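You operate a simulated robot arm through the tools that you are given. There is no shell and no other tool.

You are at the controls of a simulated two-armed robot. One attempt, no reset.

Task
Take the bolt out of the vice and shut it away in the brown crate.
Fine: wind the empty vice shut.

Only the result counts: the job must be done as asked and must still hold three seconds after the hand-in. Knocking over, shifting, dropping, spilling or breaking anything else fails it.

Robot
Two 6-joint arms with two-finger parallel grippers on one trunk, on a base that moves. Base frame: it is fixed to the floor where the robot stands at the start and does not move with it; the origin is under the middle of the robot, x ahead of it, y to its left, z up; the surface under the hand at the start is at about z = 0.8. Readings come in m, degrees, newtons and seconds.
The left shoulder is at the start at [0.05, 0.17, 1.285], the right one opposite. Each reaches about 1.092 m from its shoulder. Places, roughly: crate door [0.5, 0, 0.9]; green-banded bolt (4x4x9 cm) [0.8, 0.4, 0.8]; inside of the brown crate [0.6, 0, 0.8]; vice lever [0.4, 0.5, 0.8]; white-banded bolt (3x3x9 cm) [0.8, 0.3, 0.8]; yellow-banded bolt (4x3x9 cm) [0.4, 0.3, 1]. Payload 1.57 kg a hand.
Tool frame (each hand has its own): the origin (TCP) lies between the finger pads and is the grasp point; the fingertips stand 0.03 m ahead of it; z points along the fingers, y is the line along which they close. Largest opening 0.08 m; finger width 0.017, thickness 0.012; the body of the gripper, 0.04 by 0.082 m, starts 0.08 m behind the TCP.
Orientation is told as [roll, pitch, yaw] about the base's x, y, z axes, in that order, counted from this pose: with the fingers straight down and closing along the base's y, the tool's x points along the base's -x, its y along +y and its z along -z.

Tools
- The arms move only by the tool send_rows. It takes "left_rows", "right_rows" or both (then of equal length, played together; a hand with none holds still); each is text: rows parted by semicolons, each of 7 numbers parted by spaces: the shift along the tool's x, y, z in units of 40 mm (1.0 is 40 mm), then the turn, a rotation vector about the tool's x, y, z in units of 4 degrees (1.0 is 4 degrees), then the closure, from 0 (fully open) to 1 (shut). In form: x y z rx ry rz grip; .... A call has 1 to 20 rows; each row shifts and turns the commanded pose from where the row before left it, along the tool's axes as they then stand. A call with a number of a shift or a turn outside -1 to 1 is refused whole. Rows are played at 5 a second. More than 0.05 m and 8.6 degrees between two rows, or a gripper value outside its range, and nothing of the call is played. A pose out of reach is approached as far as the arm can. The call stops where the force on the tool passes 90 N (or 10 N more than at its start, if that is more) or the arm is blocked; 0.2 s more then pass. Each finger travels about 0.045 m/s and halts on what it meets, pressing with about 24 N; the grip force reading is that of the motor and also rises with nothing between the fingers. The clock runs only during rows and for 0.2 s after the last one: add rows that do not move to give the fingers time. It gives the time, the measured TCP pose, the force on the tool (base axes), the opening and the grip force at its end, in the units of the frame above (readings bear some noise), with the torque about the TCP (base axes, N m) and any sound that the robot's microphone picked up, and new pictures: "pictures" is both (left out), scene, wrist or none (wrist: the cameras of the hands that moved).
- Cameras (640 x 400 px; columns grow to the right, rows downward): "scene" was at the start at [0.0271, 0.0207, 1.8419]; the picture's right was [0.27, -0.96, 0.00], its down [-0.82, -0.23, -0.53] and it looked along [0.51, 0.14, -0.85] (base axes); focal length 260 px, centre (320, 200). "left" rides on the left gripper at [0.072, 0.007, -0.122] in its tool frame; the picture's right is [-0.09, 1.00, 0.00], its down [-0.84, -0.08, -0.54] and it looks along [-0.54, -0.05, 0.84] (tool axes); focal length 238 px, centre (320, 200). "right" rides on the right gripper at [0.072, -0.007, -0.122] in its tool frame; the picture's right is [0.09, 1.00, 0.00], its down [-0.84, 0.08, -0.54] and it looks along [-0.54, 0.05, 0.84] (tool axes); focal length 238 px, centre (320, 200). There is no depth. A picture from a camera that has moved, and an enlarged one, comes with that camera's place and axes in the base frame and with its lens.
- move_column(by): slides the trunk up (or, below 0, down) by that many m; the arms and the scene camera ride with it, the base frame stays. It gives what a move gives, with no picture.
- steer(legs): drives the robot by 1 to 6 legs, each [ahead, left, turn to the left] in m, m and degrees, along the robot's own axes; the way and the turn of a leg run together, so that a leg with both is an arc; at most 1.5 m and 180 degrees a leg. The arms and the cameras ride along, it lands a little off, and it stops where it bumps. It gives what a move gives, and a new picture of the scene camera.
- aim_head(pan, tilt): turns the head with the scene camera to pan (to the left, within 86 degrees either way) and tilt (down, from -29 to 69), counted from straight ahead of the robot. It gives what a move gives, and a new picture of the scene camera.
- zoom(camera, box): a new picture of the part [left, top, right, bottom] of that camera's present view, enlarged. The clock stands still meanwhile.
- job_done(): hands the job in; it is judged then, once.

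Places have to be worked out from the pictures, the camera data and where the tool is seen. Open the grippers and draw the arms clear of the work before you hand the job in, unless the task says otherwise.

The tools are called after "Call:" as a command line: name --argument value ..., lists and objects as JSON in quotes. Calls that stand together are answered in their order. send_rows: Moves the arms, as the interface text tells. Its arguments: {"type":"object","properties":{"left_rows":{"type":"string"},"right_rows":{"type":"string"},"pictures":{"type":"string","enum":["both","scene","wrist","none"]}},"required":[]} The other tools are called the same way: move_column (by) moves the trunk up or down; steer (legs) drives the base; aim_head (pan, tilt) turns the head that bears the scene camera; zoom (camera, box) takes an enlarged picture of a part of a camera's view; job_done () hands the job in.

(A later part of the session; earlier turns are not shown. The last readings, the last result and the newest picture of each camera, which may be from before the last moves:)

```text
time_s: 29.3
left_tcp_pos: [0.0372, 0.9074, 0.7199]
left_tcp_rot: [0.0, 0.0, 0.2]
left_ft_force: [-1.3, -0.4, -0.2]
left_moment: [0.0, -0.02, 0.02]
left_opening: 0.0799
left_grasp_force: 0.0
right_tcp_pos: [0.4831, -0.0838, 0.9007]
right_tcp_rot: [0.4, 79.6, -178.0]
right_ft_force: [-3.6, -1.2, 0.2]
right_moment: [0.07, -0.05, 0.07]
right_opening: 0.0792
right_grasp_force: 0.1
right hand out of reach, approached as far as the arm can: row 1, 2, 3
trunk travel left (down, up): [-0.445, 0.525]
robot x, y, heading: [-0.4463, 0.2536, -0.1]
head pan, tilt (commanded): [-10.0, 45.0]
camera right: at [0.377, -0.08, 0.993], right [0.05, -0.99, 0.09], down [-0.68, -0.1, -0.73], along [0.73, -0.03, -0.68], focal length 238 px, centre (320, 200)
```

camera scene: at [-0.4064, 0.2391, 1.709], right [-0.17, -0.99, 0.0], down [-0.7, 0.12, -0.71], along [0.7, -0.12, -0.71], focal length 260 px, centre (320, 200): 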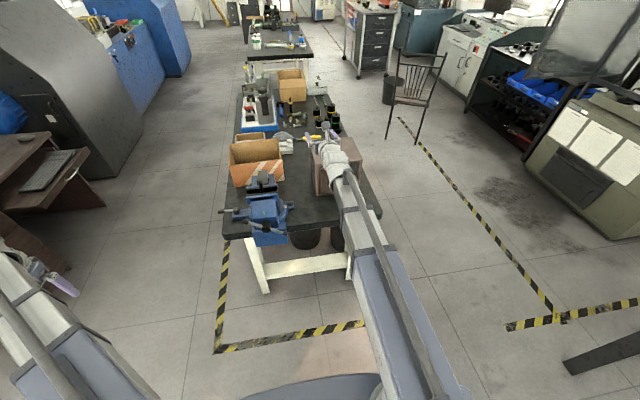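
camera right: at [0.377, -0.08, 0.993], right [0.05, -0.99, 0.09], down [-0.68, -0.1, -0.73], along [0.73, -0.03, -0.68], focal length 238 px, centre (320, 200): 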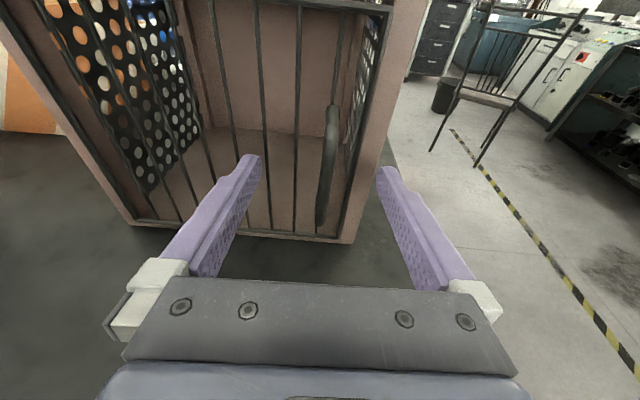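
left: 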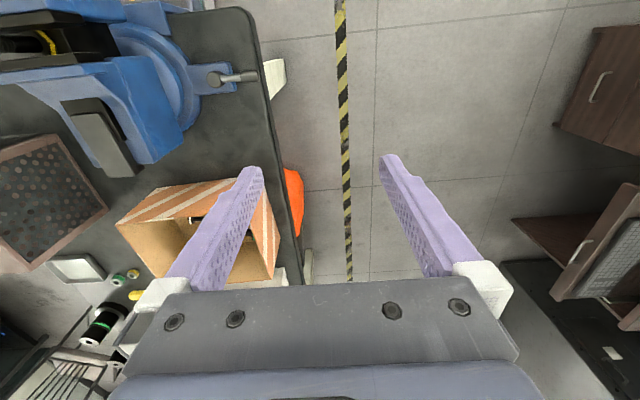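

A light 3.6 N contact: a fingertip probably touches the crate front. I back off 5 mm and close the fingers on the bar.

Call:
send_rows --right_rows "0 0 -0.12 0 0 0 0.3; 0 0 0 0 0 0 0.6; 0 0 0 0 0 0 0.9; 0 0 0 0 0 0 1; 0 0 0 0 0 0 1; 0 0 0 0 0 0 1; 0 0 0 0 0 0 1" --pictures "wrist"

```text
time_s: 30.9
left_tcp_pos: [0.0361, 0.9056, 0.7192]
left_tcp_rot: [-0.1, 0.0, 0.2]
left_ft_force: [0.1, -0.8, 0.0]
left_moment: [-0.02, -0.02, -0.02]
left_opening: 0.0798
left_grasp_force: 0.1
right_tcp_pos: [0.4802, -0.0851, 0.9005]
right_tcp_rot: [0.1, 79.8, -178.0]
right_ft_force: [-2.0, -4.4, 0.9]
right_moment: [-0.01, -0.08, -0.03]
right_opening: 0.0076
right_grasp_force: 23.6
trunk travel left (down, up): [-0.445, 0.525]
robot x, y, heading: [-0.4485, 0.2522, 0.2]
head pan, tilt (commanded): [-10.0, 45.0]
camera right: at [0.3719, -0.0809, 0.9932], right [0.05, -0.99, 0.09], down [-0.68, -0.1, -0.73], along [0.73, -0.03, -0.68], focal length 238 px, centre (320, 200)
```

right: 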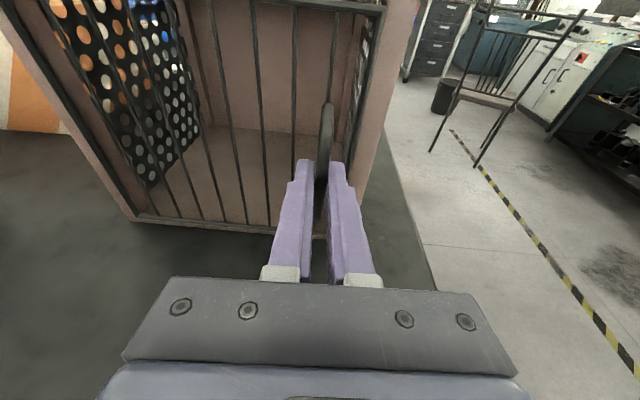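

The bar is held (7.6 mm opening, 23.6 N). I first pull gently only 1.4 cm along the expected arc and read the force.

Call:
send_rows --right_rows "-0.031 -0.041 -0.171 0 0 0 1; -0.031 -0.041 -0.171 0 0 0 1; 0 0 0 0 0 0 1" --pictures "both"

```text
time_s: 31.7
left_tcp_pos: [0.0374, 0.9069, 0.7212]
left_tcp_rot: [0.1, 0.0, 0.2]
left_ft_force: [0.0, -0.4, -0.3]
left_moment: [0.02, -0.01, 0.01]
left_opening: 0.0801
left_grasp_force: 0.0
right_tcp_pos: [0.4655, -0.0808, 0.901]
right_tcp_rot: [0.3, 79.8, -177.9]
right_ft_force: [-1.6, -3.3, 0.0]
right_moment: [0.01, 0.02, -0.01]
right_opening: 0.0073
right_grasp_force: 23.5
trunk travel left (down, up): [-0.445, 0.525]
robot x, y, heading: [-0.4469, 0.2531, 0.0]
head pan, tilt (commanded): [-10.0, 45.0]
camera scene: at [-0.4064, 0.2387, 1.404], right [-0.17, -0.99, 0.0], down [-0.7, 0.12, -0.71], along [0.7, -0.12, -0.71], focal length 260 px, centre (320, 200)
camera right: at [0.3582, -0.077, 0.9931], right [0.05, -0.99, 0.09], down [-0.68, -0.1, -0.73], along [0.73, -0.03, -0.68], focal length 238 px, centre (320, 200)
```

scene: 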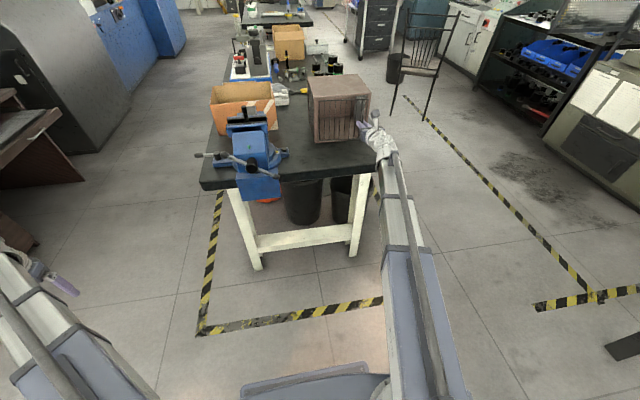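
right: 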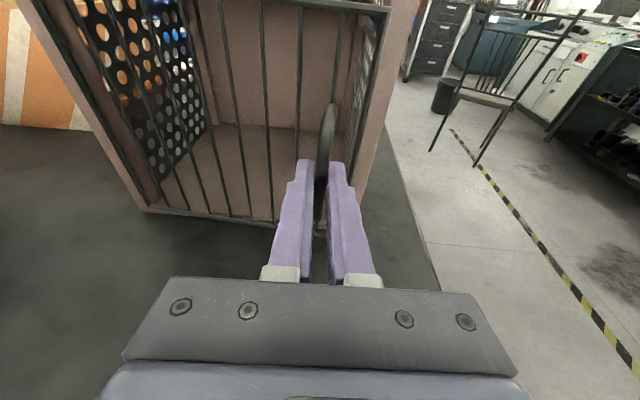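

Low force. I check in an enlarged view that the door, not the crate, has moved.

Call:
zoom --camera "scene" --box '[300, 65, 390, 150]'

Call:
zoom --camera "right" --box '[240, 0, 420, 240]'

```text
4.71 times, centred on (345, 108) of scene
camera zoom: at [-0.4064, 0.2387, 1.404], right [-0.17, -0.99, 0.0], down [-0.7, 0.12, -0.71], along [0.7, -0.12, -0.71], focal length 1222 px, centre (202, 635)
```

zoom: 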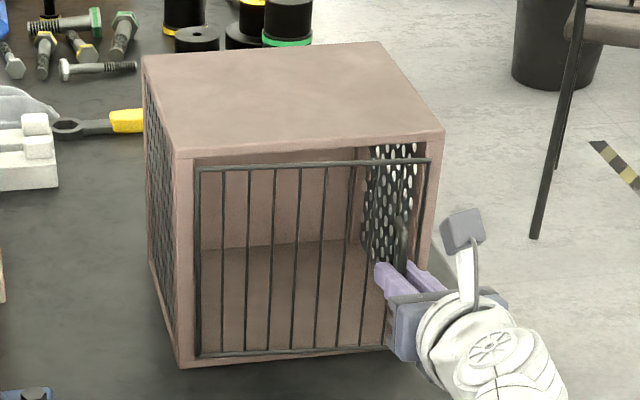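

```text
1.67 times, centred on (330, 120) of right
camera zoom: at [0.3582, -0.077, 0.9931], right [0.05, -0.99, 0.09], down [-0.68, -0.1, -0.73], along [0.73, -0.03, -0.68], focal length 397 px, centre (303, 333)
```

zoom: 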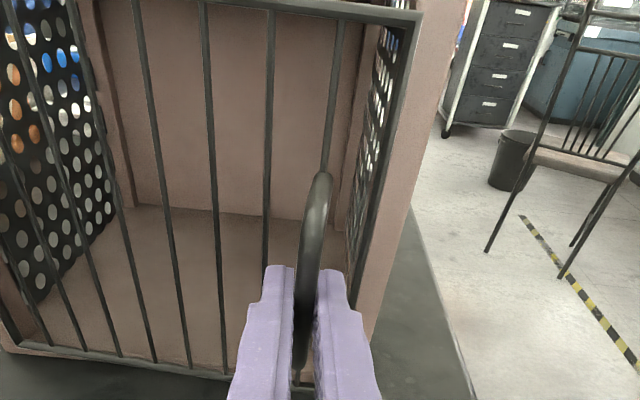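

The door's right edge stands out from the crate front while the crate is unmoved. I continue the arc to about 30 degrees.

Call:
send_rows --right_rows "-0.061 -0.1145 -0.333 0.07 0 -0.012 1; -0.06 -0.142 -0.325 0.07 0 -0.012 1; -0.057 -0.171 -0.309 0.07 0 -0.012 1; -0.055 -0.198 -0.293 0.07 0 -0.012 1; -0.0515 -0.2225 -0.275 0.07 0 -0.012 1; 0 0 0 0 0 0 1" --pictures "wrist"

Call:
zoom --camera "scene" --box '[280, 65, 400, 165]'

```text
time_s: 33.1
left_tcp_pos: [0.0366, 0.9067, 0.7197]
left_tcp_rot: [0.0, 0.0, 0.1]
left_ft_force: [-1.0, -0.1, -0.3]
left_moment: [0.02, 0.02, 0.03]
left_opening: 0.0799
left_grasp_force: 0.0
right_tcp_pos: [0.4016, -0.0487, 0.901]
right_tcp_rot: [0.3, 79.7, -176.4]
right_ft_force: [2.1, 3.0, 0.6]
right_moment: [0.21, 0.11, 0.07]
right_opening: 0.0074
right_grasp_force: 24.3
trunk travel left (down, up): [-0.445, 0.525]
robot x, y, heading: [-0.4471, 0.2512, 0.3]
head pan, tilt (commanded): [-10.0, 45.0]
camera right: at [0.2945, -0.0482, 0.9931], right [0.07, -0.99, 0.09], down [-0.68, -0.12, -0.73], along [0.73, -0.01, -0.68], focal length 238 px, centre (320, 200)
```

right: 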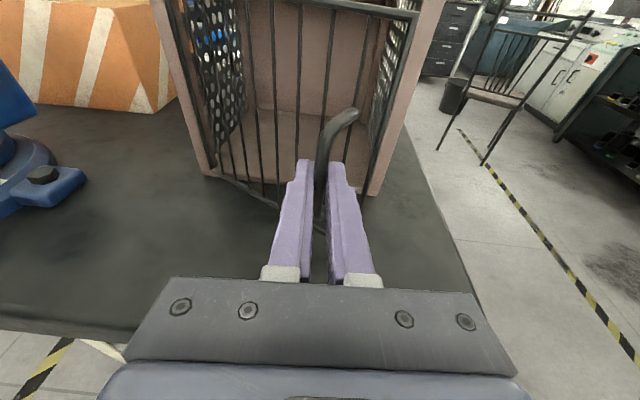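

```text
4.00 times, centred on (340, 115) of scene
camera zoom: at [-0.4061, 0.2394, 1.4041], right [-0.17, -0.99, 0.0], down [-0.7, 0.12, -0.71], along [0.7, -0.12, -0.71], focal length 1039 px, centre (240, 540)
```

zoom: 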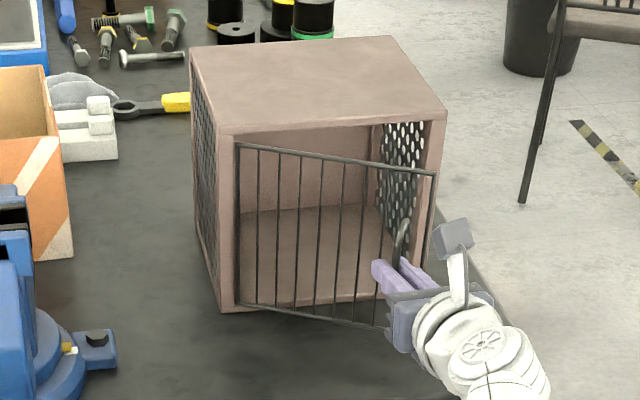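

The door swings on its left hinge as modelled, with only 2–3 N. I continue the arc from 30 to 60 degrees.

Call:
send_rows --right_rows "-0.0447 -0.254 -0.245 0.05 0 -0.009 1; -0.041 -0.277 -0.224 0.05 0 -0.009 1; -0.036 -0.293 -0.198 0.05 0 -0.009 1; -0.031 -0.3135 -0.172 0.05 0 -0.009 1; -0.026 -0.3265 -0.144 0.05 0 -0.009 1; -0.0216 -0.337 -0.1185 0.05 0 -0.009 1; 0 0 0 0 0 0 1" --pictures "wrist"

Call:
zoom --camera "scene" --box '[240, 65, 400, 165]'

```text
time_s: 34.7
left_tcp_pos: [0.0368, 0.9059, 0.7194]
left_tcp_rot: [0.0, 0.1, 0.2]
left_ft_force: [0.2, -1.5, 0.4]
left_moment: [0.0, -0.01, -0.02]
left_opening: 0.0803
left_grasp_force: 0.1
right_tcp_pos: [0.3518, 0.0206, 0.9001]
right_tcp_rot: [0.2, 79.7, -175.3]
right_ft_force: [-0.6, 0.1, -0.5]
right_moment: [0.32, 0.05, 0.02]
right_opening: 0.0073
right_grasp_force: 23.9
trunk travel left (down, up): [-0.445, 0.525]
robot x, y, heading: [-0.4495, 0.2532, 0.1]
head pan, tilt (commanded): [-10.0, 45.0]
camera right: at [0.2449, 0.019, 0.9932], right [0.09, -0.99, 0.09], down [-0.67, -0.13, -0.73], along [0.73, 0.01, -0.68], focal length 238 px, centre (320, 200)
```

right: 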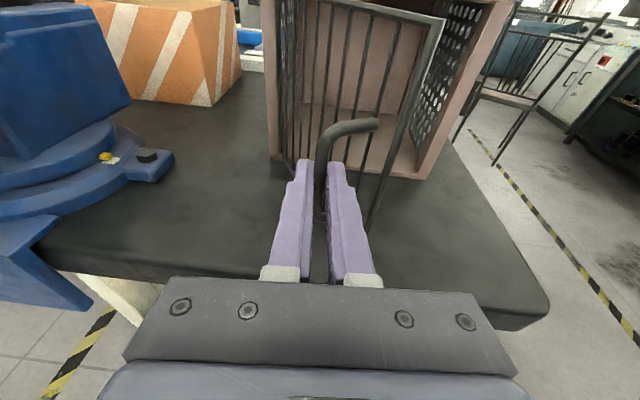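

```text
4.00 times, centred on (320, 115) of scene
camera zoom: at [-0.4064, 0.239, 1.4041], right [-0.17, -0.99, 0.0], down [-0.7, 0.12, -0.71], along [0.7, -0.12, -0.71], focal length 1039 px, centre (320, 540)
```

zoom: 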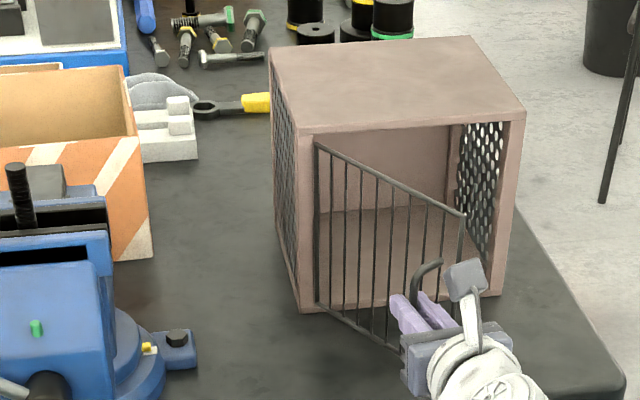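

At 60 degrees the force is still near zero. I continue to about 95 degrees, staying clear of the vice on the left.

Call:
send_rows --right_rows "-0.0157 -0.345 -0.086 0.05 0 -0.009 1; -0.0106 -0.355 -0.058 0.05 0 -0.009 1; -0.0047 -0.355 -0.026 0.05 0 -0.009 1; 0.0006 -0.358 0.0034 0.05 0 -0.009 1; 0.0064 -0.356 0.0354 0.05 0 -0.009 1; 0.0118 -0.351 0.065 0.05 0 -0.009 1; 0.017 -0.344 0.0936 0.05 0 -0.009 1; 0 0 0 0 0 0 1" --pictures "wrist"

Call:
zoom --camera "scene" --box '[220, 65, 380, 165]'

```text
time_s: 36.5
left_tcp_pos: [0.038, 0.9072, 0.72]
left_tcp_rot: [0.1, 0.1, 0.1]
left_ft_force: [0.2, -0.5, -0.6]
left_moment: [0.01, -0.03, -0.03]
left_opening: 0.0799
left_grasp_force: 0.1
right_tcp_pos: [0.3445, 0.1186, 0.9007]
right_tcp_rot: [0.4, 80.0, -173.7]
right_ft_force: [3.0, -0.9, 2.1]
right_moment: [0.33, 0.04, -0.02]
right_opening: 0.0077
right_grasp_force: 24.2
trunk travel left (down, up): [-0.445, 0.525]
robot x, y, heading: [-0.4484, 0.2501, 0.2]
head pan, tilt (commanded): [-10.0, 45.0]
camera right: at [0.238, 0.1144, 0.9932], right [0.12, -0.99, 0.09], down [-0.67, -0.15, -0.73], along [0.73, 0.02, -0.68], focal length 238 px, centre (320, 200)
```

right: 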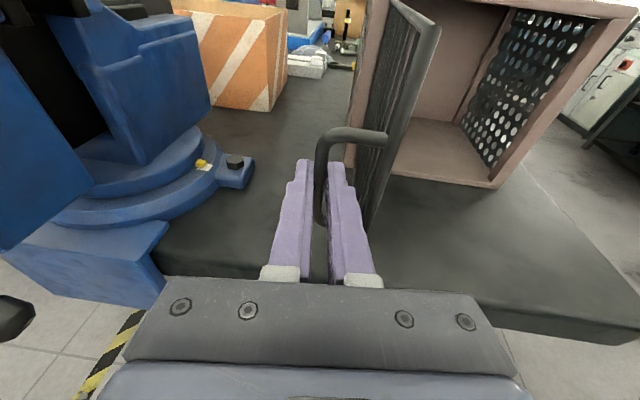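

```text
4.00 times, centred on (300, 115) of scene
camera zoom: at [-0.4061, 0.2389, 1.4041], right [-0.17, -0.99, 0.0], down [-0.7, 0.12, -0.71], along [0.7, -0.12, -0.71], focal length 1039 px, centre (400, 540)
```

zoom: 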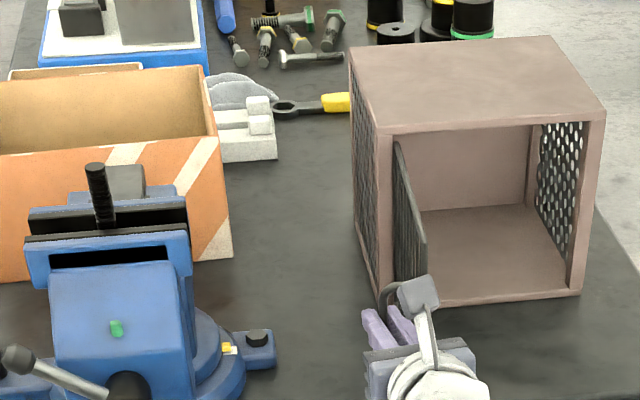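

The door stands open about 95 degrees. I open the fingers only a little (so as not to push the door) and draw back 4.5 cm.

Call:
send_rows --right_rows "0 0 0 0 0 0 0.7; 0 0 0 0 0 0 0.7; -0.035 0 -0.2 0 0 0 0.7; -0.035 0 -0.2 0 0 0 0.7; -0.035 0 -0.2 0 0 0 0.7; -0.035 0 -0.2 0 0 0 0.7; -0.035 0 -0.2 0 0 0 0.7; -0.02 0 -0.15 0 0 0 0.7" --pictures "wrist"

Call:
zoom --camera "scene" --box '[220, 65, 380, 165]'

```text
time_s: 38.3
left_tcp_pos: [0.0371, 0.9073, 0.7198]
left_tcp_rot: [0.0, 0.0, 0.2]
left_ft_force: [0.6, 0.1, 0.1]
left_moment: [0.02, -0.01, -0.02]
left_opening: 0.0799
left_grasp_force: 0.1
right_tcp_pos: [0.2966, 0.1151, 0.9012]
right_tcp_rot: [0.4, 79.9, -173.7]
right_ft_force: [0.6, 0.3, 0.8]
right_moment: [0.0, 0.01, -0.02]
right_opening: 0.0242
right_grasp_force: 0.1
trunk travel left (down, up): [-0.445, 0.525]
robot x, y, heading: [-0.4455, 0.2505, 0.1]
head pan, tilt (commanded): [-10.0, 45.0]
camera right: at [0.1909, 0.1094, 0.9933], right [0.12, -0.99, 0.09], down [-0.67, -0.15, -0.73], along [0.73, 0.02, -0.68], focal length 238 px, centre (320, 200)
```

right: 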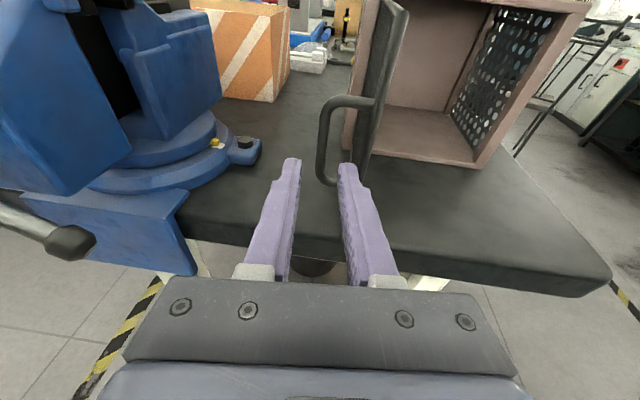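

```text
4.00 times, centred on (300, 115) of scene
camera zoom: at [-0.4064, 0.239, 1.4041], right [-0.17, -0.99, 0.0], down [-0.7, 0.12, -0.71], along [0.7, -0.12, -0.71], focal length 1039 px, centre (400, 540)
```

zoom: 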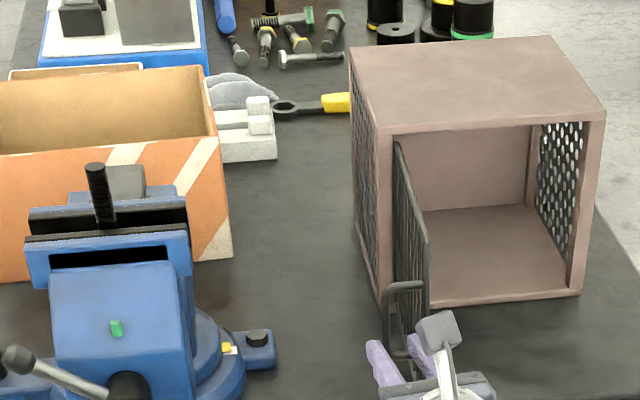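

The handle is free and the door stays open. I raise the trunk 0.16 m so both hands clear everything, then drive 0.08 m ahead so that the left arm can reach the vice lever.

Call:
move_column --by 0.16

Call:
steer --legs '[[0.08, 0, 0]]'

Call:
zoom --camera "scene" --box '[180, 90, 340, 210]'

```text
time_s: 40.1
left_tcp_pos: [0.0364, 0.9064, 0.8795]
left_tcp_rot: [-0.1, 0.0, 0.2]
left_ft_force: [-0.7, -0.7, 0.5]
left_moment: [0.02, 0.0, -0.03]
left_opening: 0.0801
left_grasp_force: 0.1
right_tcp_pos: [0.2977, 0.1136, 1.0603]
right_tcp_rot: [0.6, 79.9, -173.5]
right_ft_force: [-0.1, -0.2, 0.5]
right_moment: [0.01, 0.02, 0.0]
right_opening: 0.0238
right_grasp_force: 0.1
trunk travel left (down, up): [-0.605, 0.365]
robot x, y, heading: [-0.4467, 0.2525, 0.2]
head pan, tilt (commanded): [-10.0, 45.0]
```

```text
time_s: 41.2
left_tcp_pos: [0.1165, 0.9074, 0.8788]
left_tcp_rot: [0.0, 0.1, 0.2]
left_ft_force: [0.3, 0.2, -0.8]
left_moment: [-0.01, 0.05, 0.01]
left_opening: 0.0804
left_grasp_force: 0.0
right_tcp_pos: [0.378, 0.115, 1.0593]
right_tcp_rot: [0.5, 79.8, -173.6]
right_ft_force: [0.4, 0.6, -0.2]
right_moment: [-0.01, 0.01, 0.02]
right_opening: 0.024
right_grasp_force: 0.1
trunk travel left (down, up): [-0.605, 0.365]
robot x, y, heading: [-0.3699, 0.2478, 0.2]
head pan, tilt (commanded): [-10.0, 45.0]
camera scene: at [-0.3255, 0.2394, 1.564], right [-0.17, -0.99, 0.0], down [-0.7, 0.12, -0.71], along [0.7, -0.12, -0.71], focal length 260 px, centre (320, 200)
```

scene: 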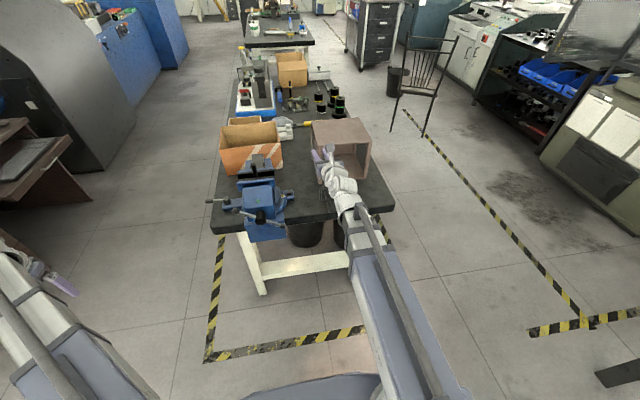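

```text
3.33 times, centred on (260, 150) of scene
camera zoom: at [-0.3255, 0.2394, 1.564], right [-0.17, -0.99, 0.0], down [-0.7, 0.12, -0.71], along [0.7, -0.12, -0.71], focal length 866 px, centre (520, 367)
```

zoom: 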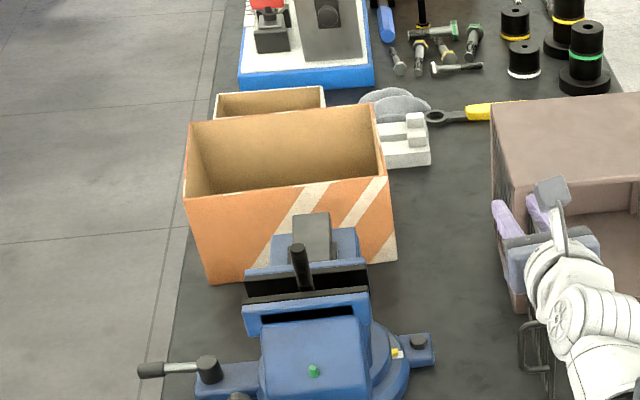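

All clear. I raise the trunk 3 cm for clearance over the bolt; then the right hand turns to heading 22 degrees and goes over the bolt with open fingers, while the left hand yaws toward -90 degrees in place for the lever.

Call:
move_column --by 0.03

Call:
send_rows --right_rows "0 0 0 0.768 0 -0.138 0; 0 0 0 0.768 0 -0.138 0; 0 0 0 0.768 0 -0.138 0; 0 0 0 0.768 0 -0.138 0; 0 0 0 0.768 0 -0.138 0; 0.0425 -0.641 0.236 0 0 0 0; 0.0425 -0.641 0.236 0 0 0 0; 0.0425 -0.641 0.236 0 0 0 0; 0.0425 -0.641 0.236 0 0 0 0; 0.0425 -0.641 0.236 0 0 0 0; 0.0425 -0.641 0.236 0 0 0 0; 0 0 0 0 0 0 0; 0 0 0 0 0 0 0; 0 0 0 0 0 0 0; 0 0 0 0 0 0 0; 0 0 0 0 0 0 0; 0 0 0 0 0 0 0; 0 0 0 0 0 0 0; 0 0 0 0 0 0 0; 0 0 0 0 0 0 0" --left_rows "0 0 0 0 0 1 0; 0 0 0 0 0 1 0; 0 0 0 0 0 1 0; 0 0 0 0 0 1 0; 0 0 0 0 0 1 0; 0 0 0 0 0 1 0; 0 0 0 0 0 1 0; 0 0 0 0 0 1 0; 0 0 0 0 0 1 0; 0 0 0 0 0 1 0; 0 0 0 0 0 1 0; 0 0 0 0 0 1 0; 0 0 0 0 0 1 0; 0 0 0 0 0 1 0; 0 0 0 0 0 1 0; 0 0 0 0 0 1 0; 0 0 0 0 0 1 0; 0 0 0 0 0 1 0; 0 0 0 0 0 1 0; 0 0 0 0 0 1 0" --pictures "both"

```text
time_s: 42.0
left_tcp_pos: [0.1162, 0.9074, 0.9087]
left_tcp_rot: [0.0, 0.0, 0.2]
left_ft_force: [-0.3, 0.4, -0.2]
left_moment: [0.0, 0.01, -0.01]
left_opening: 0.08
left_grasp_force: 0.0
right_tcp_pos: [0.3777, 0.1152, 1.0911]
right_tcp_rot: [0.5, 79.9, -173.7]
right_ft_force: [0.7, -0.2, -0.6]
right_moment: [-0.02, 0.02, -0.01]
right_opening: 0.024
right_grasp_force: 0.0
trunk travel left (down, up): [-0.635, 0.335]
robot x, y, heading: [-0.3706, 0.2528, -0.1]
head pan, tilt (commanded): [-10.0, 45.0]
```

```text
time_s: 46.1
left_tcp_pos: [0.1154, 0.9069, 0.9102]
left_tcp_rot: [0.0, 0.0, -79.9]
left_ft_force: [0.7, -0.2, -0.5]
left_moment: [0.01, -0.01, 0.0]
left_opening: 0.0796
left_grasp_force: 0.0
right_tcp_pos: [0.3732, 0.2773, 1.0897]
right_tcp_rot: [0.7, 79.6, -157.9]
right_ft_force: [-1.4, -0.2, 0.3]
right_moment: [-0.04, 0.03, -0.03]
right_opening: 0.0803
right_grasp_force: 0.0
trunk travel left (down, up): [-0.635, 0.335]
robot x, y, heading: [-0.37, 0.2529, 0.4]
head pan, tilt (commanded): [-10.0, 45.0]
camera scene: at [-0.3273, 0.2394, 1.5941], right [-0.17, -0.99, 0.0], down [-0.7, 0.12, -0.71], along [0.7, -0.12, -0.71], focal length 260 px, centre (320, 200)
camera right: at [0.2723, 0.2445, 1.183], right [0.38, -0.92, 0.09], down [-0.61, -0.32, -0.73], along [0.7, 0.22, -0.68], focal length 238 px, centre (320, 200)
camera left: at [0.1093, 0.9796, 1.0314], right [1.0, 0.08, 0.0], down [0.07, -0.84, 0.54], along [0.05, -0.54, -0.84], focal length 238 px, centre (320, 200)
```

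scene: 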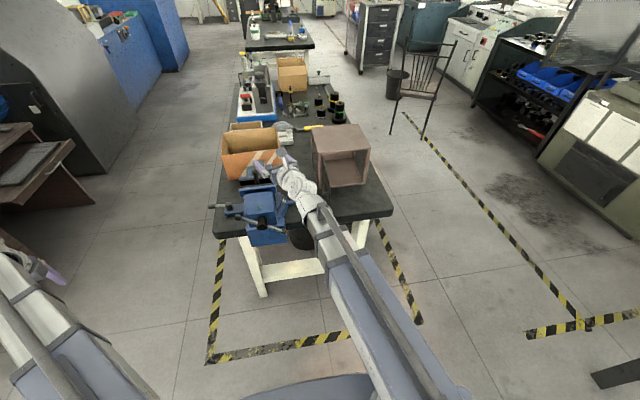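
right: 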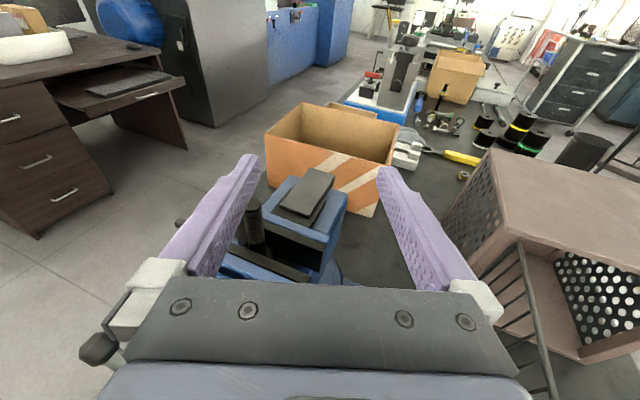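
left: 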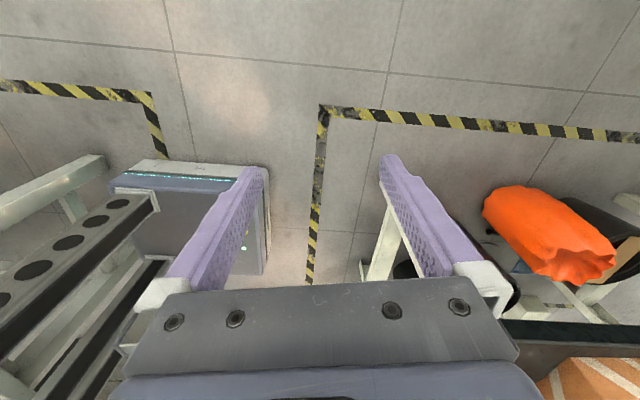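

The right hand is over the vice with the bolt close to its left finger. I enlarge the wrist view to measure the bolt top precisely.

Call:
zoom --camera "right" --box '[200, 160, 360, 280]'

Call:
zoom --camera "scene" --box '[205, 140, 325, 240]'

```text
3.33 times, centred on (280, 220) of right
camera zoom: at [0.2723, 0.2445, 1.183], right [0.38, -0.92, 0.09], down [-0.61, -0.32, -0.73], along [0.7, 0.22, -0.68], focal length 794 px, centre (453, 133)
```

zoom: 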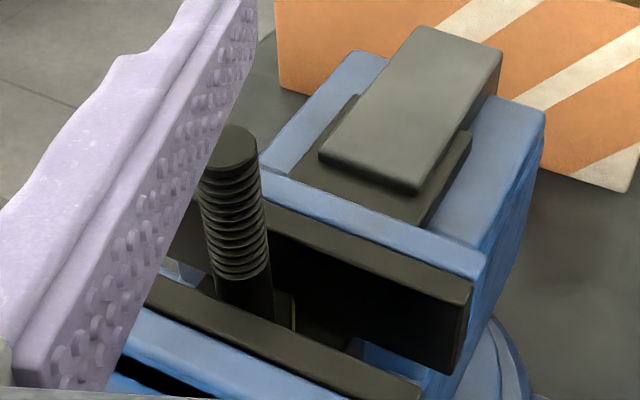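

```text
4.00 times, centred on (265, 190) of scene
camera zoom: at [-0.3273, 0.2394, 1.5941], right [-0.17, -0.99, 0.0], down [-0.7, 0.12, -0.71], along [0.7, -0.12, -0.71], focal length 1039 px, centre (540, 240)
```

zoom: 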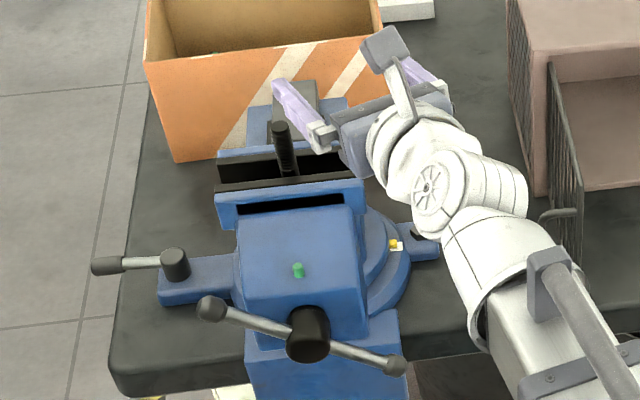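

The bolt axis is at (0.3855, 0.3385). I centre the open right fingers over it and, at the same time, finish the left hand's yaw and bring it beside the lever's end at (0.446, 0.72).

Call:
send_rows --right_rows "0.05 -0.652 0.2745 0 0 0 0; 0.05 -0.652 0.2745 0 0 0 0; 0 0 0 0 0 0 0; 0 0 0 0 0 0 0; 0 0 0 0 0 0 0; 0 0 0 0 0 0 0; 0 0 0 0 0 0 0; 0 0 0 0 0 0 0; 0 0 0 0 0 0 0; 0 0 0 0 0 0 0; 0 0 0 0 0 0 0; 0 0 0 0 0 0 0; 0 0 0 0 0 0 0" --left_rows "0 0 0 0 0 1 0; 0 0 0 0 0 1 0; 0 0 0 0 0 0.525 0; -0.52 0.92 0 0 0 0 0; -0.52 0.92 0 0 0 0 0; -0.52 0.92 0 0 0 0 0; -0.52 0.92 0 0 0 0 0; -0.52 0.92 0 0 0 0 0; -0.52 0.92 0 0 0 0 0; -0.52 0.92 0 0 0 0 0; -0.52 0.92 0 0 0 0 0; -0.52 0.92 0 0 0 0 0; 0 0 0 0 0 0 0" --pictures "both"

```text
time_s: 49.0
left_tcp_pos: [0.4501, 0.7209, 0.9098]
left_tcp_rot: [0.0, -0.1, -89.9]
left_ft_force: [0.4, 0.2, -0.5]
left_moment: [0.0, 0.0, 0.01]
left_opening: 0.0801
left_grasp_force: 0.0
right_tcp_pos: [0.3759, 0.3339, 1.0911]
right_tcp_rot: [0.6, 79.7, -157.9]
right_ft_force: [-0.4, 0.2, 0.8]
right_moment: [0.01, 0.0, 0.03]
right_opening: 0.0801
right_grasp_force: 0.0
trunk travel left (down, up): [-0.635, 0.335]
robot x, y, heading: [-0.3675, 0.2529, 0.0]
head pan, tilt (commanded): [-10.0, 45.0]
camera scene: at [-0.3275, 0.2394, 1.5941], right [-0.17, -0.99, 0.0], down [-0.7, 0.12, -0.71], along [0.7, -0.12, -0.71], focal length 260 px, centre (320, 200)
camera right: at [0.274, 0.3002, 1.183], right [0.38, -0.92, 0.09], down [-0.61, -0.32, -0.73], along [0.7, 0.22, -0.68], focal length 238 px, centre (320, 200)
camera left: at [0.4557, 0.7929, 1.0315], right [1.0, -0.09, 0.0], down [-0.08, -0.84, 0.54], along [-0.05, -0.54, -0.84], focal length 238 px, centre (320, 200)
```

scene: 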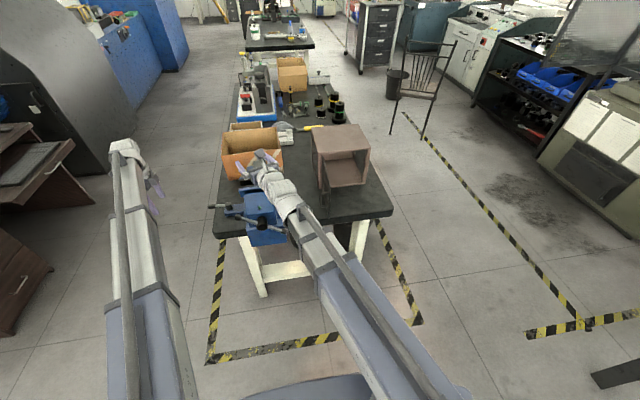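
right: 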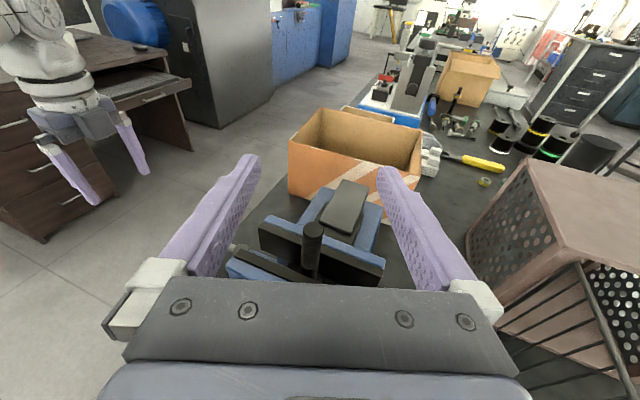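
left: 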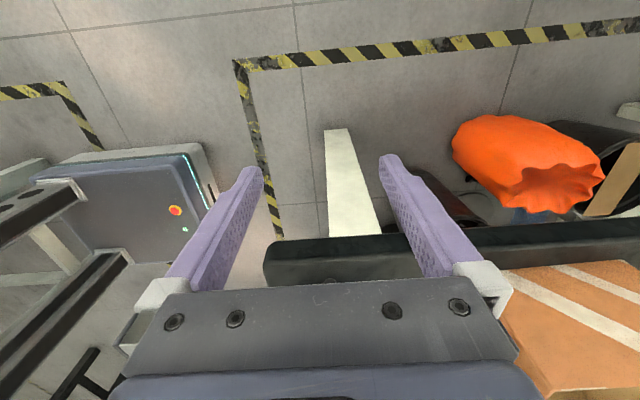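

The bolt stands midway between the right fingers. I lower the trunk 6.5 cm, so the right grasp point comes to z 1.026 on the shaft and the left one to z 0.845 for the lever.

Call:
move_column --by -0.065

Call:
zoom --camera "right" --box '[200, 150, 440, 300]'

Call:
zoom --camera "scene" --box '[100, 130, 300, 255]'

```text
time_s: 50.0
left_tcp_pos: [0.4479, 0.722, 0.8445]
left_tcp_rot: [0.0, 0.1, -89.9]
left_ft_force: [-0.1, -0.1, 0.3]
left_moment: [-0.01, 0.0, -0.04]
left_opening: 0.0799
left_grasp_force: 0.2
right_tcp_pos: [0.3759, 0.3321, 1.0252]
right_tcp_rot: [0.4, 79.7, -158.0]
right_ft_force: [-0.6, 0.2, 0.9]
right_moment: [0.02, 0.01, 0.0]
right_opening: 0.0799
right_grasp_force: 0.1
trunk travel left (down, up): [-0.57, 0.4]
robot x, y, heading: [-0.3701, 0.2539, 0.2]
head pan, tilt (commanded): [-10.0, 45.0]
```

```text
2.67 times, centred on (320, 225) of right
camera zoom: at [0.2741, 0.3001, 1.118], right [0.38, -0.92, 0.09], down [-0.61, -0.32, -0.73], along [0.7, 0.22, -0.68], focal length 636 px, centre (320, 133)
```

zoom: 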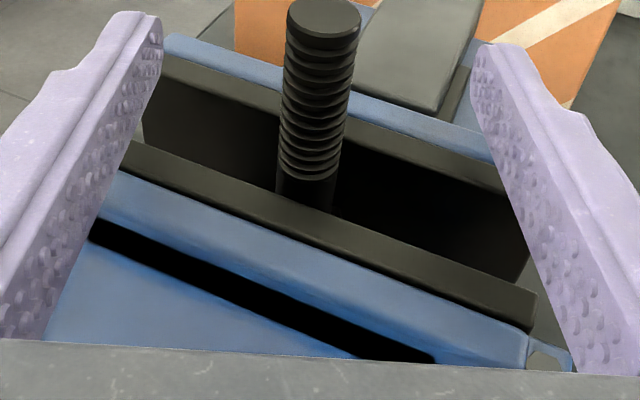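

```text
3.20 times, centred on (200, 192) of scene
camera zoom: at [-0.3275, 0.2393, 1.5291], right [-0.17, -0.99, 0.0], down [-0.7, 0.12, -0.71], along [0.7, -0.12, -0.71], focal length 831 px, centre (704, 224)
```

zoom: 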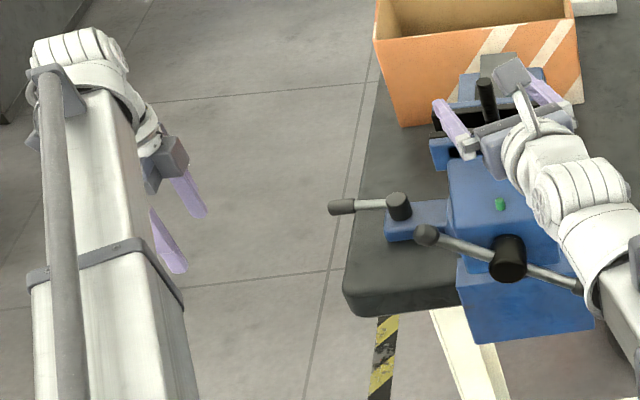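

The shaft is centred within about 1.5 mm between the pads and 1.2 cm ahead of the grasp point. I close the right gripper on it.

Call:
send_rows --right_rows "0 0 0 0 0 0 0.3; 0 0 0 0 0 0 0.6; 0 0 0 0 0 0 0.9; 0 0 0 0 0 0 1; 0 0 0 0 0 0 1; 0 0 0 0 0 0 1; 0 0 0 0 0 0 1" --pictures "wrist"

```text
time_s: 51.6
left_tcp_pos: [0.4486, 0.7226, 0.8451]
left_tcp_rot: [0.1, 0.0, -89.9]
left_ft_force: [0.2, 0.7, -0.3]
left_moment: [0.01, 0.0, -0.01]
left_opening: 0.0798
left_grasp_force: 0.1
right_tcp_pos: [0.375, 0.3333, 1.0249]
right_tcp_rot: [0.5, 79.7, -157.9]
right_ft_force: [-2.9, 6.0, -0.1]
right_moment: [0.32, 0.25, 0.08]
right_opening: 0.0148
right_grasp_force: 23.6
trunk travel left (down, up): [-0.57, 0.4]
robot x, y, heading: [-0.3689, 0.2518, 0.3]
head pan, tilt (commanded): [-10.0, 45.0]
camera right: at [0.274, 0.3009, 1.1179], right [0.38, -0.92, 0.09], down [-0.61, -0.32, -0.73], along [0.7, 0.22, -0.68], focal length 238 px, centre (320, 200)
```

right: 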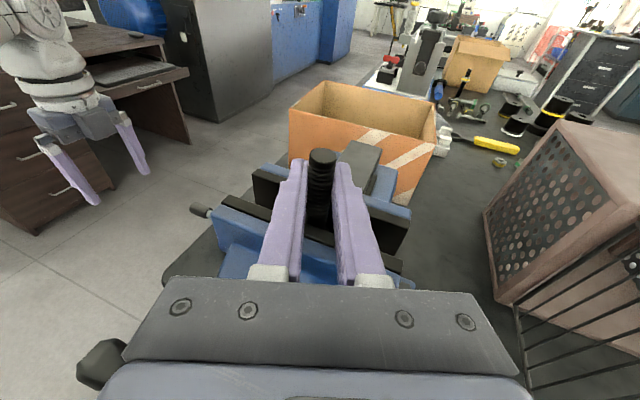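

The shaft is held (15 mm, 23.6 N). Now I slide the left hand toward the lever's knob (about (0.449, 0.541, 0.84)), stopping just short to check the alignment.

Call:
send_rows --left_rows "-0.88 0 0 0 0 0 0; -0.88 0 0 0 0 0 0; -0.88 0 0 0 0 0 0; -0.8 0 0 0 0 0 0; 0 0 0 0 0 0 0" --pictures "both"

Call:
zoom --camera "right" --box '[0, 60, 320, 260]'

Call:
zoom --camera "scene" --box '[170, 130, 270, 230]'

```text
time_s: 52.8
left_tcp_pos: [0.4467, 0.584, 0.8441]
left_tcp_rot: [-0.1, 0.0, -89.9]
left_ft_force: [-0.3, 0.0, -0.7]
left_moment: [0.04, 0.01, -0.01]
left_opening: 0.08
left_grasp_force: 0.1
right_tcp_pos: [0.3763, 0.3352, 1.0253]
right_tcp_rot: [0.6, 79.7, -157.9]
right_ft_force: [-2.0, 8.1, 0.5]
right_moment: [0.4, 0.22, 0.06]
right_opening: 0.0149
right_grasp_force: 23.8
trunk travel left (down, up): [-0.57, 0.4]
robot x, y, heading: [-0.3684, 0.2533, 0.1]
head pan, tilt (commanded): [-10.0, 45.0]
camera scene: at [-0.3275, 0.2401, 1.5291], right [-0.17, -0.99, 0.0], down [-0.7, 0.12, -0.71], along [0.7, -0.12, -0.71], focal length 260 px, centre (320, 200)
camera left: at [0.4544, 0.656, 0.9663], right [1.0, -0.09, 0.0], down [-0.08, -0.84, 0.54], along [-0.05, -0.54, -0.84], focal length 238 px, centre (320, 200)
```

scene: 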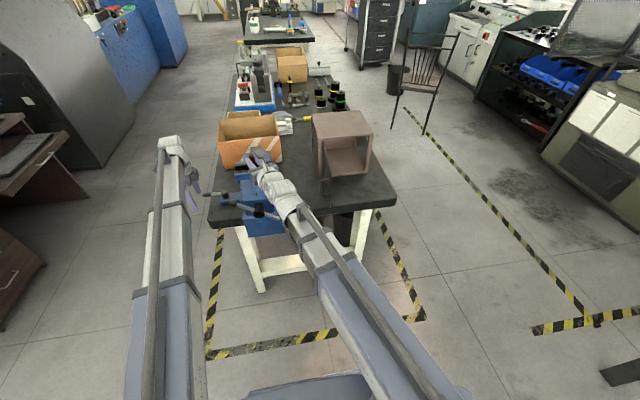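
left: 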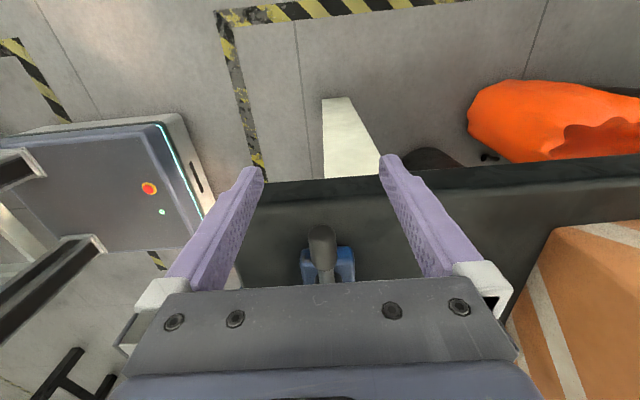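

```text
2.00 times, centred on (160, 160) of right
camera zoom: at [0.274, 0.3009, 1.1179], right [0.38, -0.92, 0.09], down [-0.61, -0.32, -0.73], along [0.7, 0.22, -0.68], focal length 477 px, centre (640, 280)
```

zoom: 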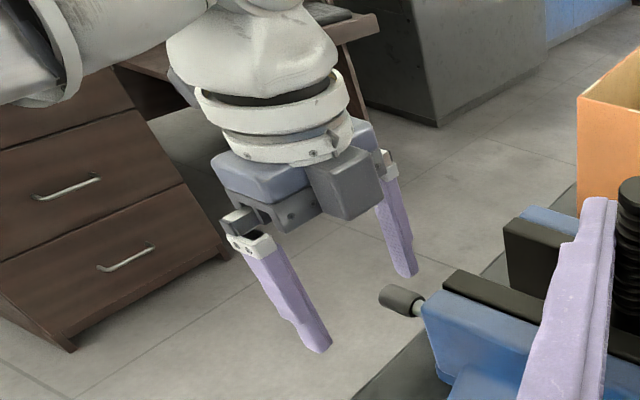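

```text
4.00 times, centred on (220, 180) of scene
camera zoom: at [-0.3275, 0.2401, 1.5291], right [-0.17, -0.99, 0.0], down [-0.7, 0.12, -0.71], along [0.7, -0.12, -0.71], focal length 1039 px, centre (720, 280)
```

zoom: 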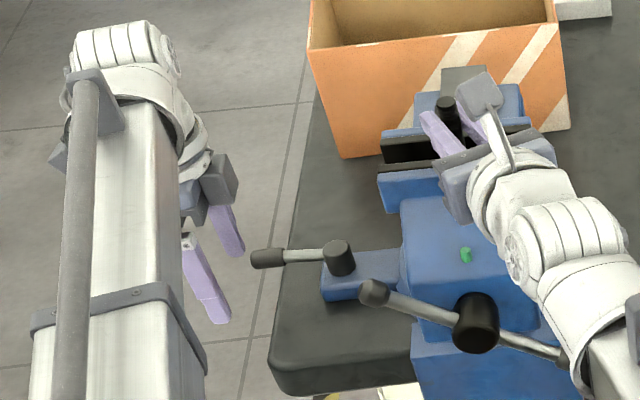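

The lever's knob lies centred between the left fingers (x about 0.446). I move the last 4.2 cm and close on the knob.

Call:
send_rows --left_rows "-0.53 0 0 0 0 0 0; -0.53 0 0 0 0 0 0; 0 0 0 0 0 0 0.35; 0 0 0 0 0 0 0.7; 0 0 0 0 0 0 1; 0 0 0 0 0 0 1; 0 0 0 0 0 0 1; 0 0 0 0 0 0 1; 0 0 0 0 0 0 1" --pictures "wrist"

Call:
zoom --camera "scene" --box '[180, 140, 280, 230]'

```text
time_s: 54.8
left_tcp_pos: [0.4466, 0.5412, 0.8435]
left_tcp_rot: [-0.2, 0.0, -89.9]
left_ft_force: [-8.6, -0.6, -3.4]
left_moment: [-0.03, 0.0, -0.49]
left_opening: 0.0182
left_grasp_force: 32.8
right_tcp_pos: [0.3762, 0.3332, 1.0248]
right_tcp_rot: [0.7, 79.7, -157.8]
right_ft_force: [-2.3, 6.7, -1.4]
right_moment: [0.34, 0.17, 0.07]
right_opening: 0.0152
right_grasp_force: 24.1
trunk travel left (down, up): [-0.57, 0.4]
robot x, y, heading: [-0.3674, 0.2549, 0.1]
head pan, tilt (commanded): [-10.0, 45.0]
camera left: at [0.4535, 0.614, 0.9663], right [1.0, -0.09, 0.0], down [-0.08, -0.84, 0.54], along [-0.05, -0.54, -0.84], focal length 238 px, centre (320, 200)
```

left: 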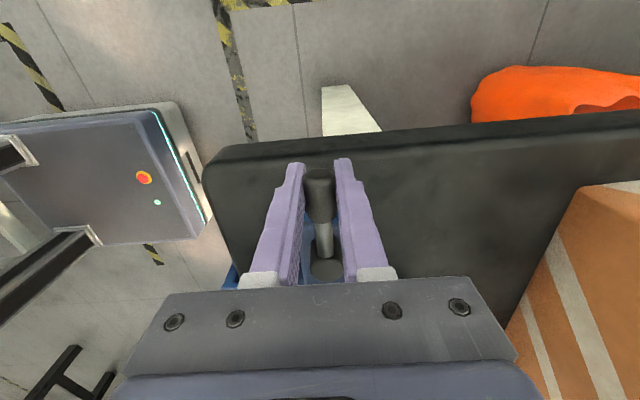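

```text
4.44 times, centred on (230, 185) of scene
camera zoom: at [-0.3276, 0.2401, 1.529], right [-0.17, -0.99, 0.0], down [-0.7, 0.12, -0.71], along [0.7, -0.12, -0.71], focal length 1154 px, centre (720, 267)
```

zoom: 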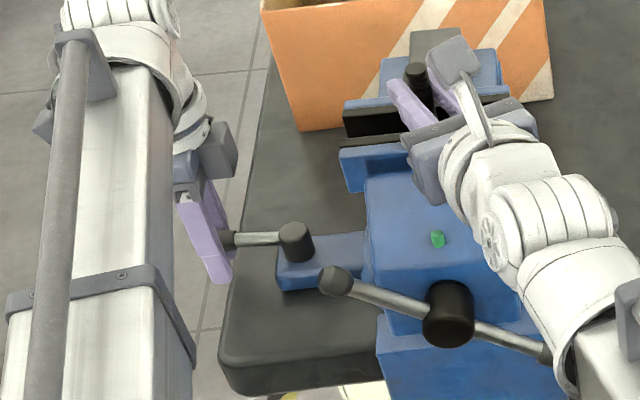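

The knob is gripped (18 mm). I try turning the lever 8 degrees counter-clockwise about its pivot (0.444, 0.476), the usual loosening sense, and watch the forces.

Call:
send_rows --left_rows "-0.004 -0.1135 0 0 0 -1 1; -0.004 -0.1135 0 0 0 -1 1; 0 0 0 0 0 0 1" --right_rows "0 0 0 0 0 0 1; 0 0 0 0 0 0 1; 0 0 0 0 0 0 1" --pictures "wrist"

Call:
zoom --camera "scene" --box '[180, 140, 280, 230]'

```text
time_s: 55.6
left_tcp_pos: [0.4435, 0.5405, 0.8447]
left_tcp_rot: [0.6, 0.0, -81.9]
left_ft_force: [37.6, 5.9, 11.1]
left_moment: [-0.29, 0.08, -0.57]
left_opening: 0.0205
left_grasp_force: 34.3
right_tcp_pos: [0.3759, 0.3336, 1.0251]
right_tcp_rot: [0.4, 79.7, -158.0]
right_ft_force: [-13.9, 5.6, 3.8]
right_moment: [0.23, 0.69, 0.16]
right_opening: 0.0151
right_grasp_force: 24.2
trunk travel left (down, up): [-0.57, 0.4]
robot x, y, heading: [-0.365, 0.2508, 0.1]
head pan, tilt (commanded): [-10.0, 45.0]
camera right: at [0.2742, 0.3006, 1.1179], right [0.38, -0.92, 0.09], down [-0.61, -0.32, -0.73], along [0.7, 0.22, -0.68], focal length 238 px, centre (320, 200)
camera left: at [0.4404, 0.6132, 0.9663], right [1.0, 0.05, 0.01], down [0.04, -0.84, 0.54], along [0.04, -0.54, -0.84], focal length 238 px, centre (320, 200)
```

right: 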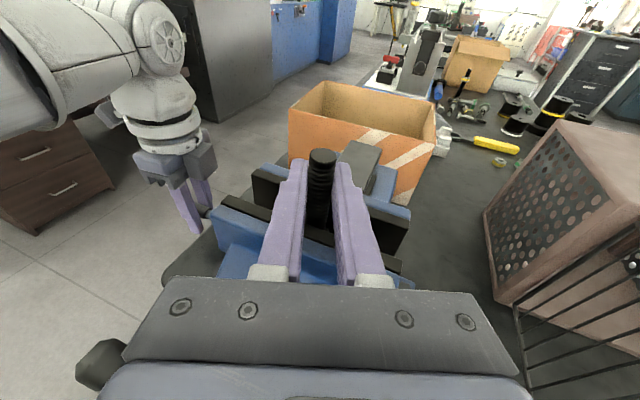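
left: 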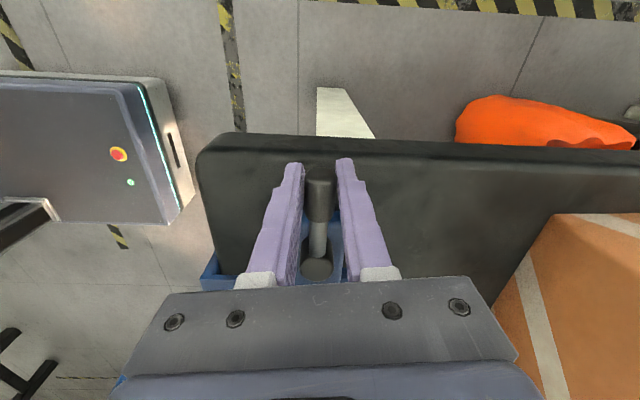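

```text
4.44 times, centred on (230, 185) of scene
camera zoom: at [-0.3264, 0.2401, 1.5293], right [-0.17, -0.99, 0.0], down [-0.7, 0.12, -0.71], along [0.7, -0.12, -0.71], focal length 1154 px, centre (720, 267)
```

zoom: 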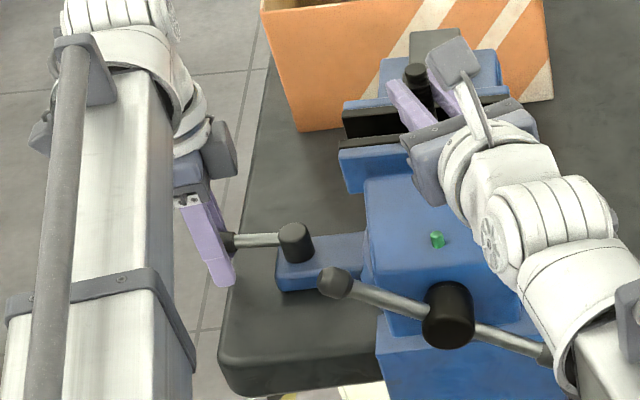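

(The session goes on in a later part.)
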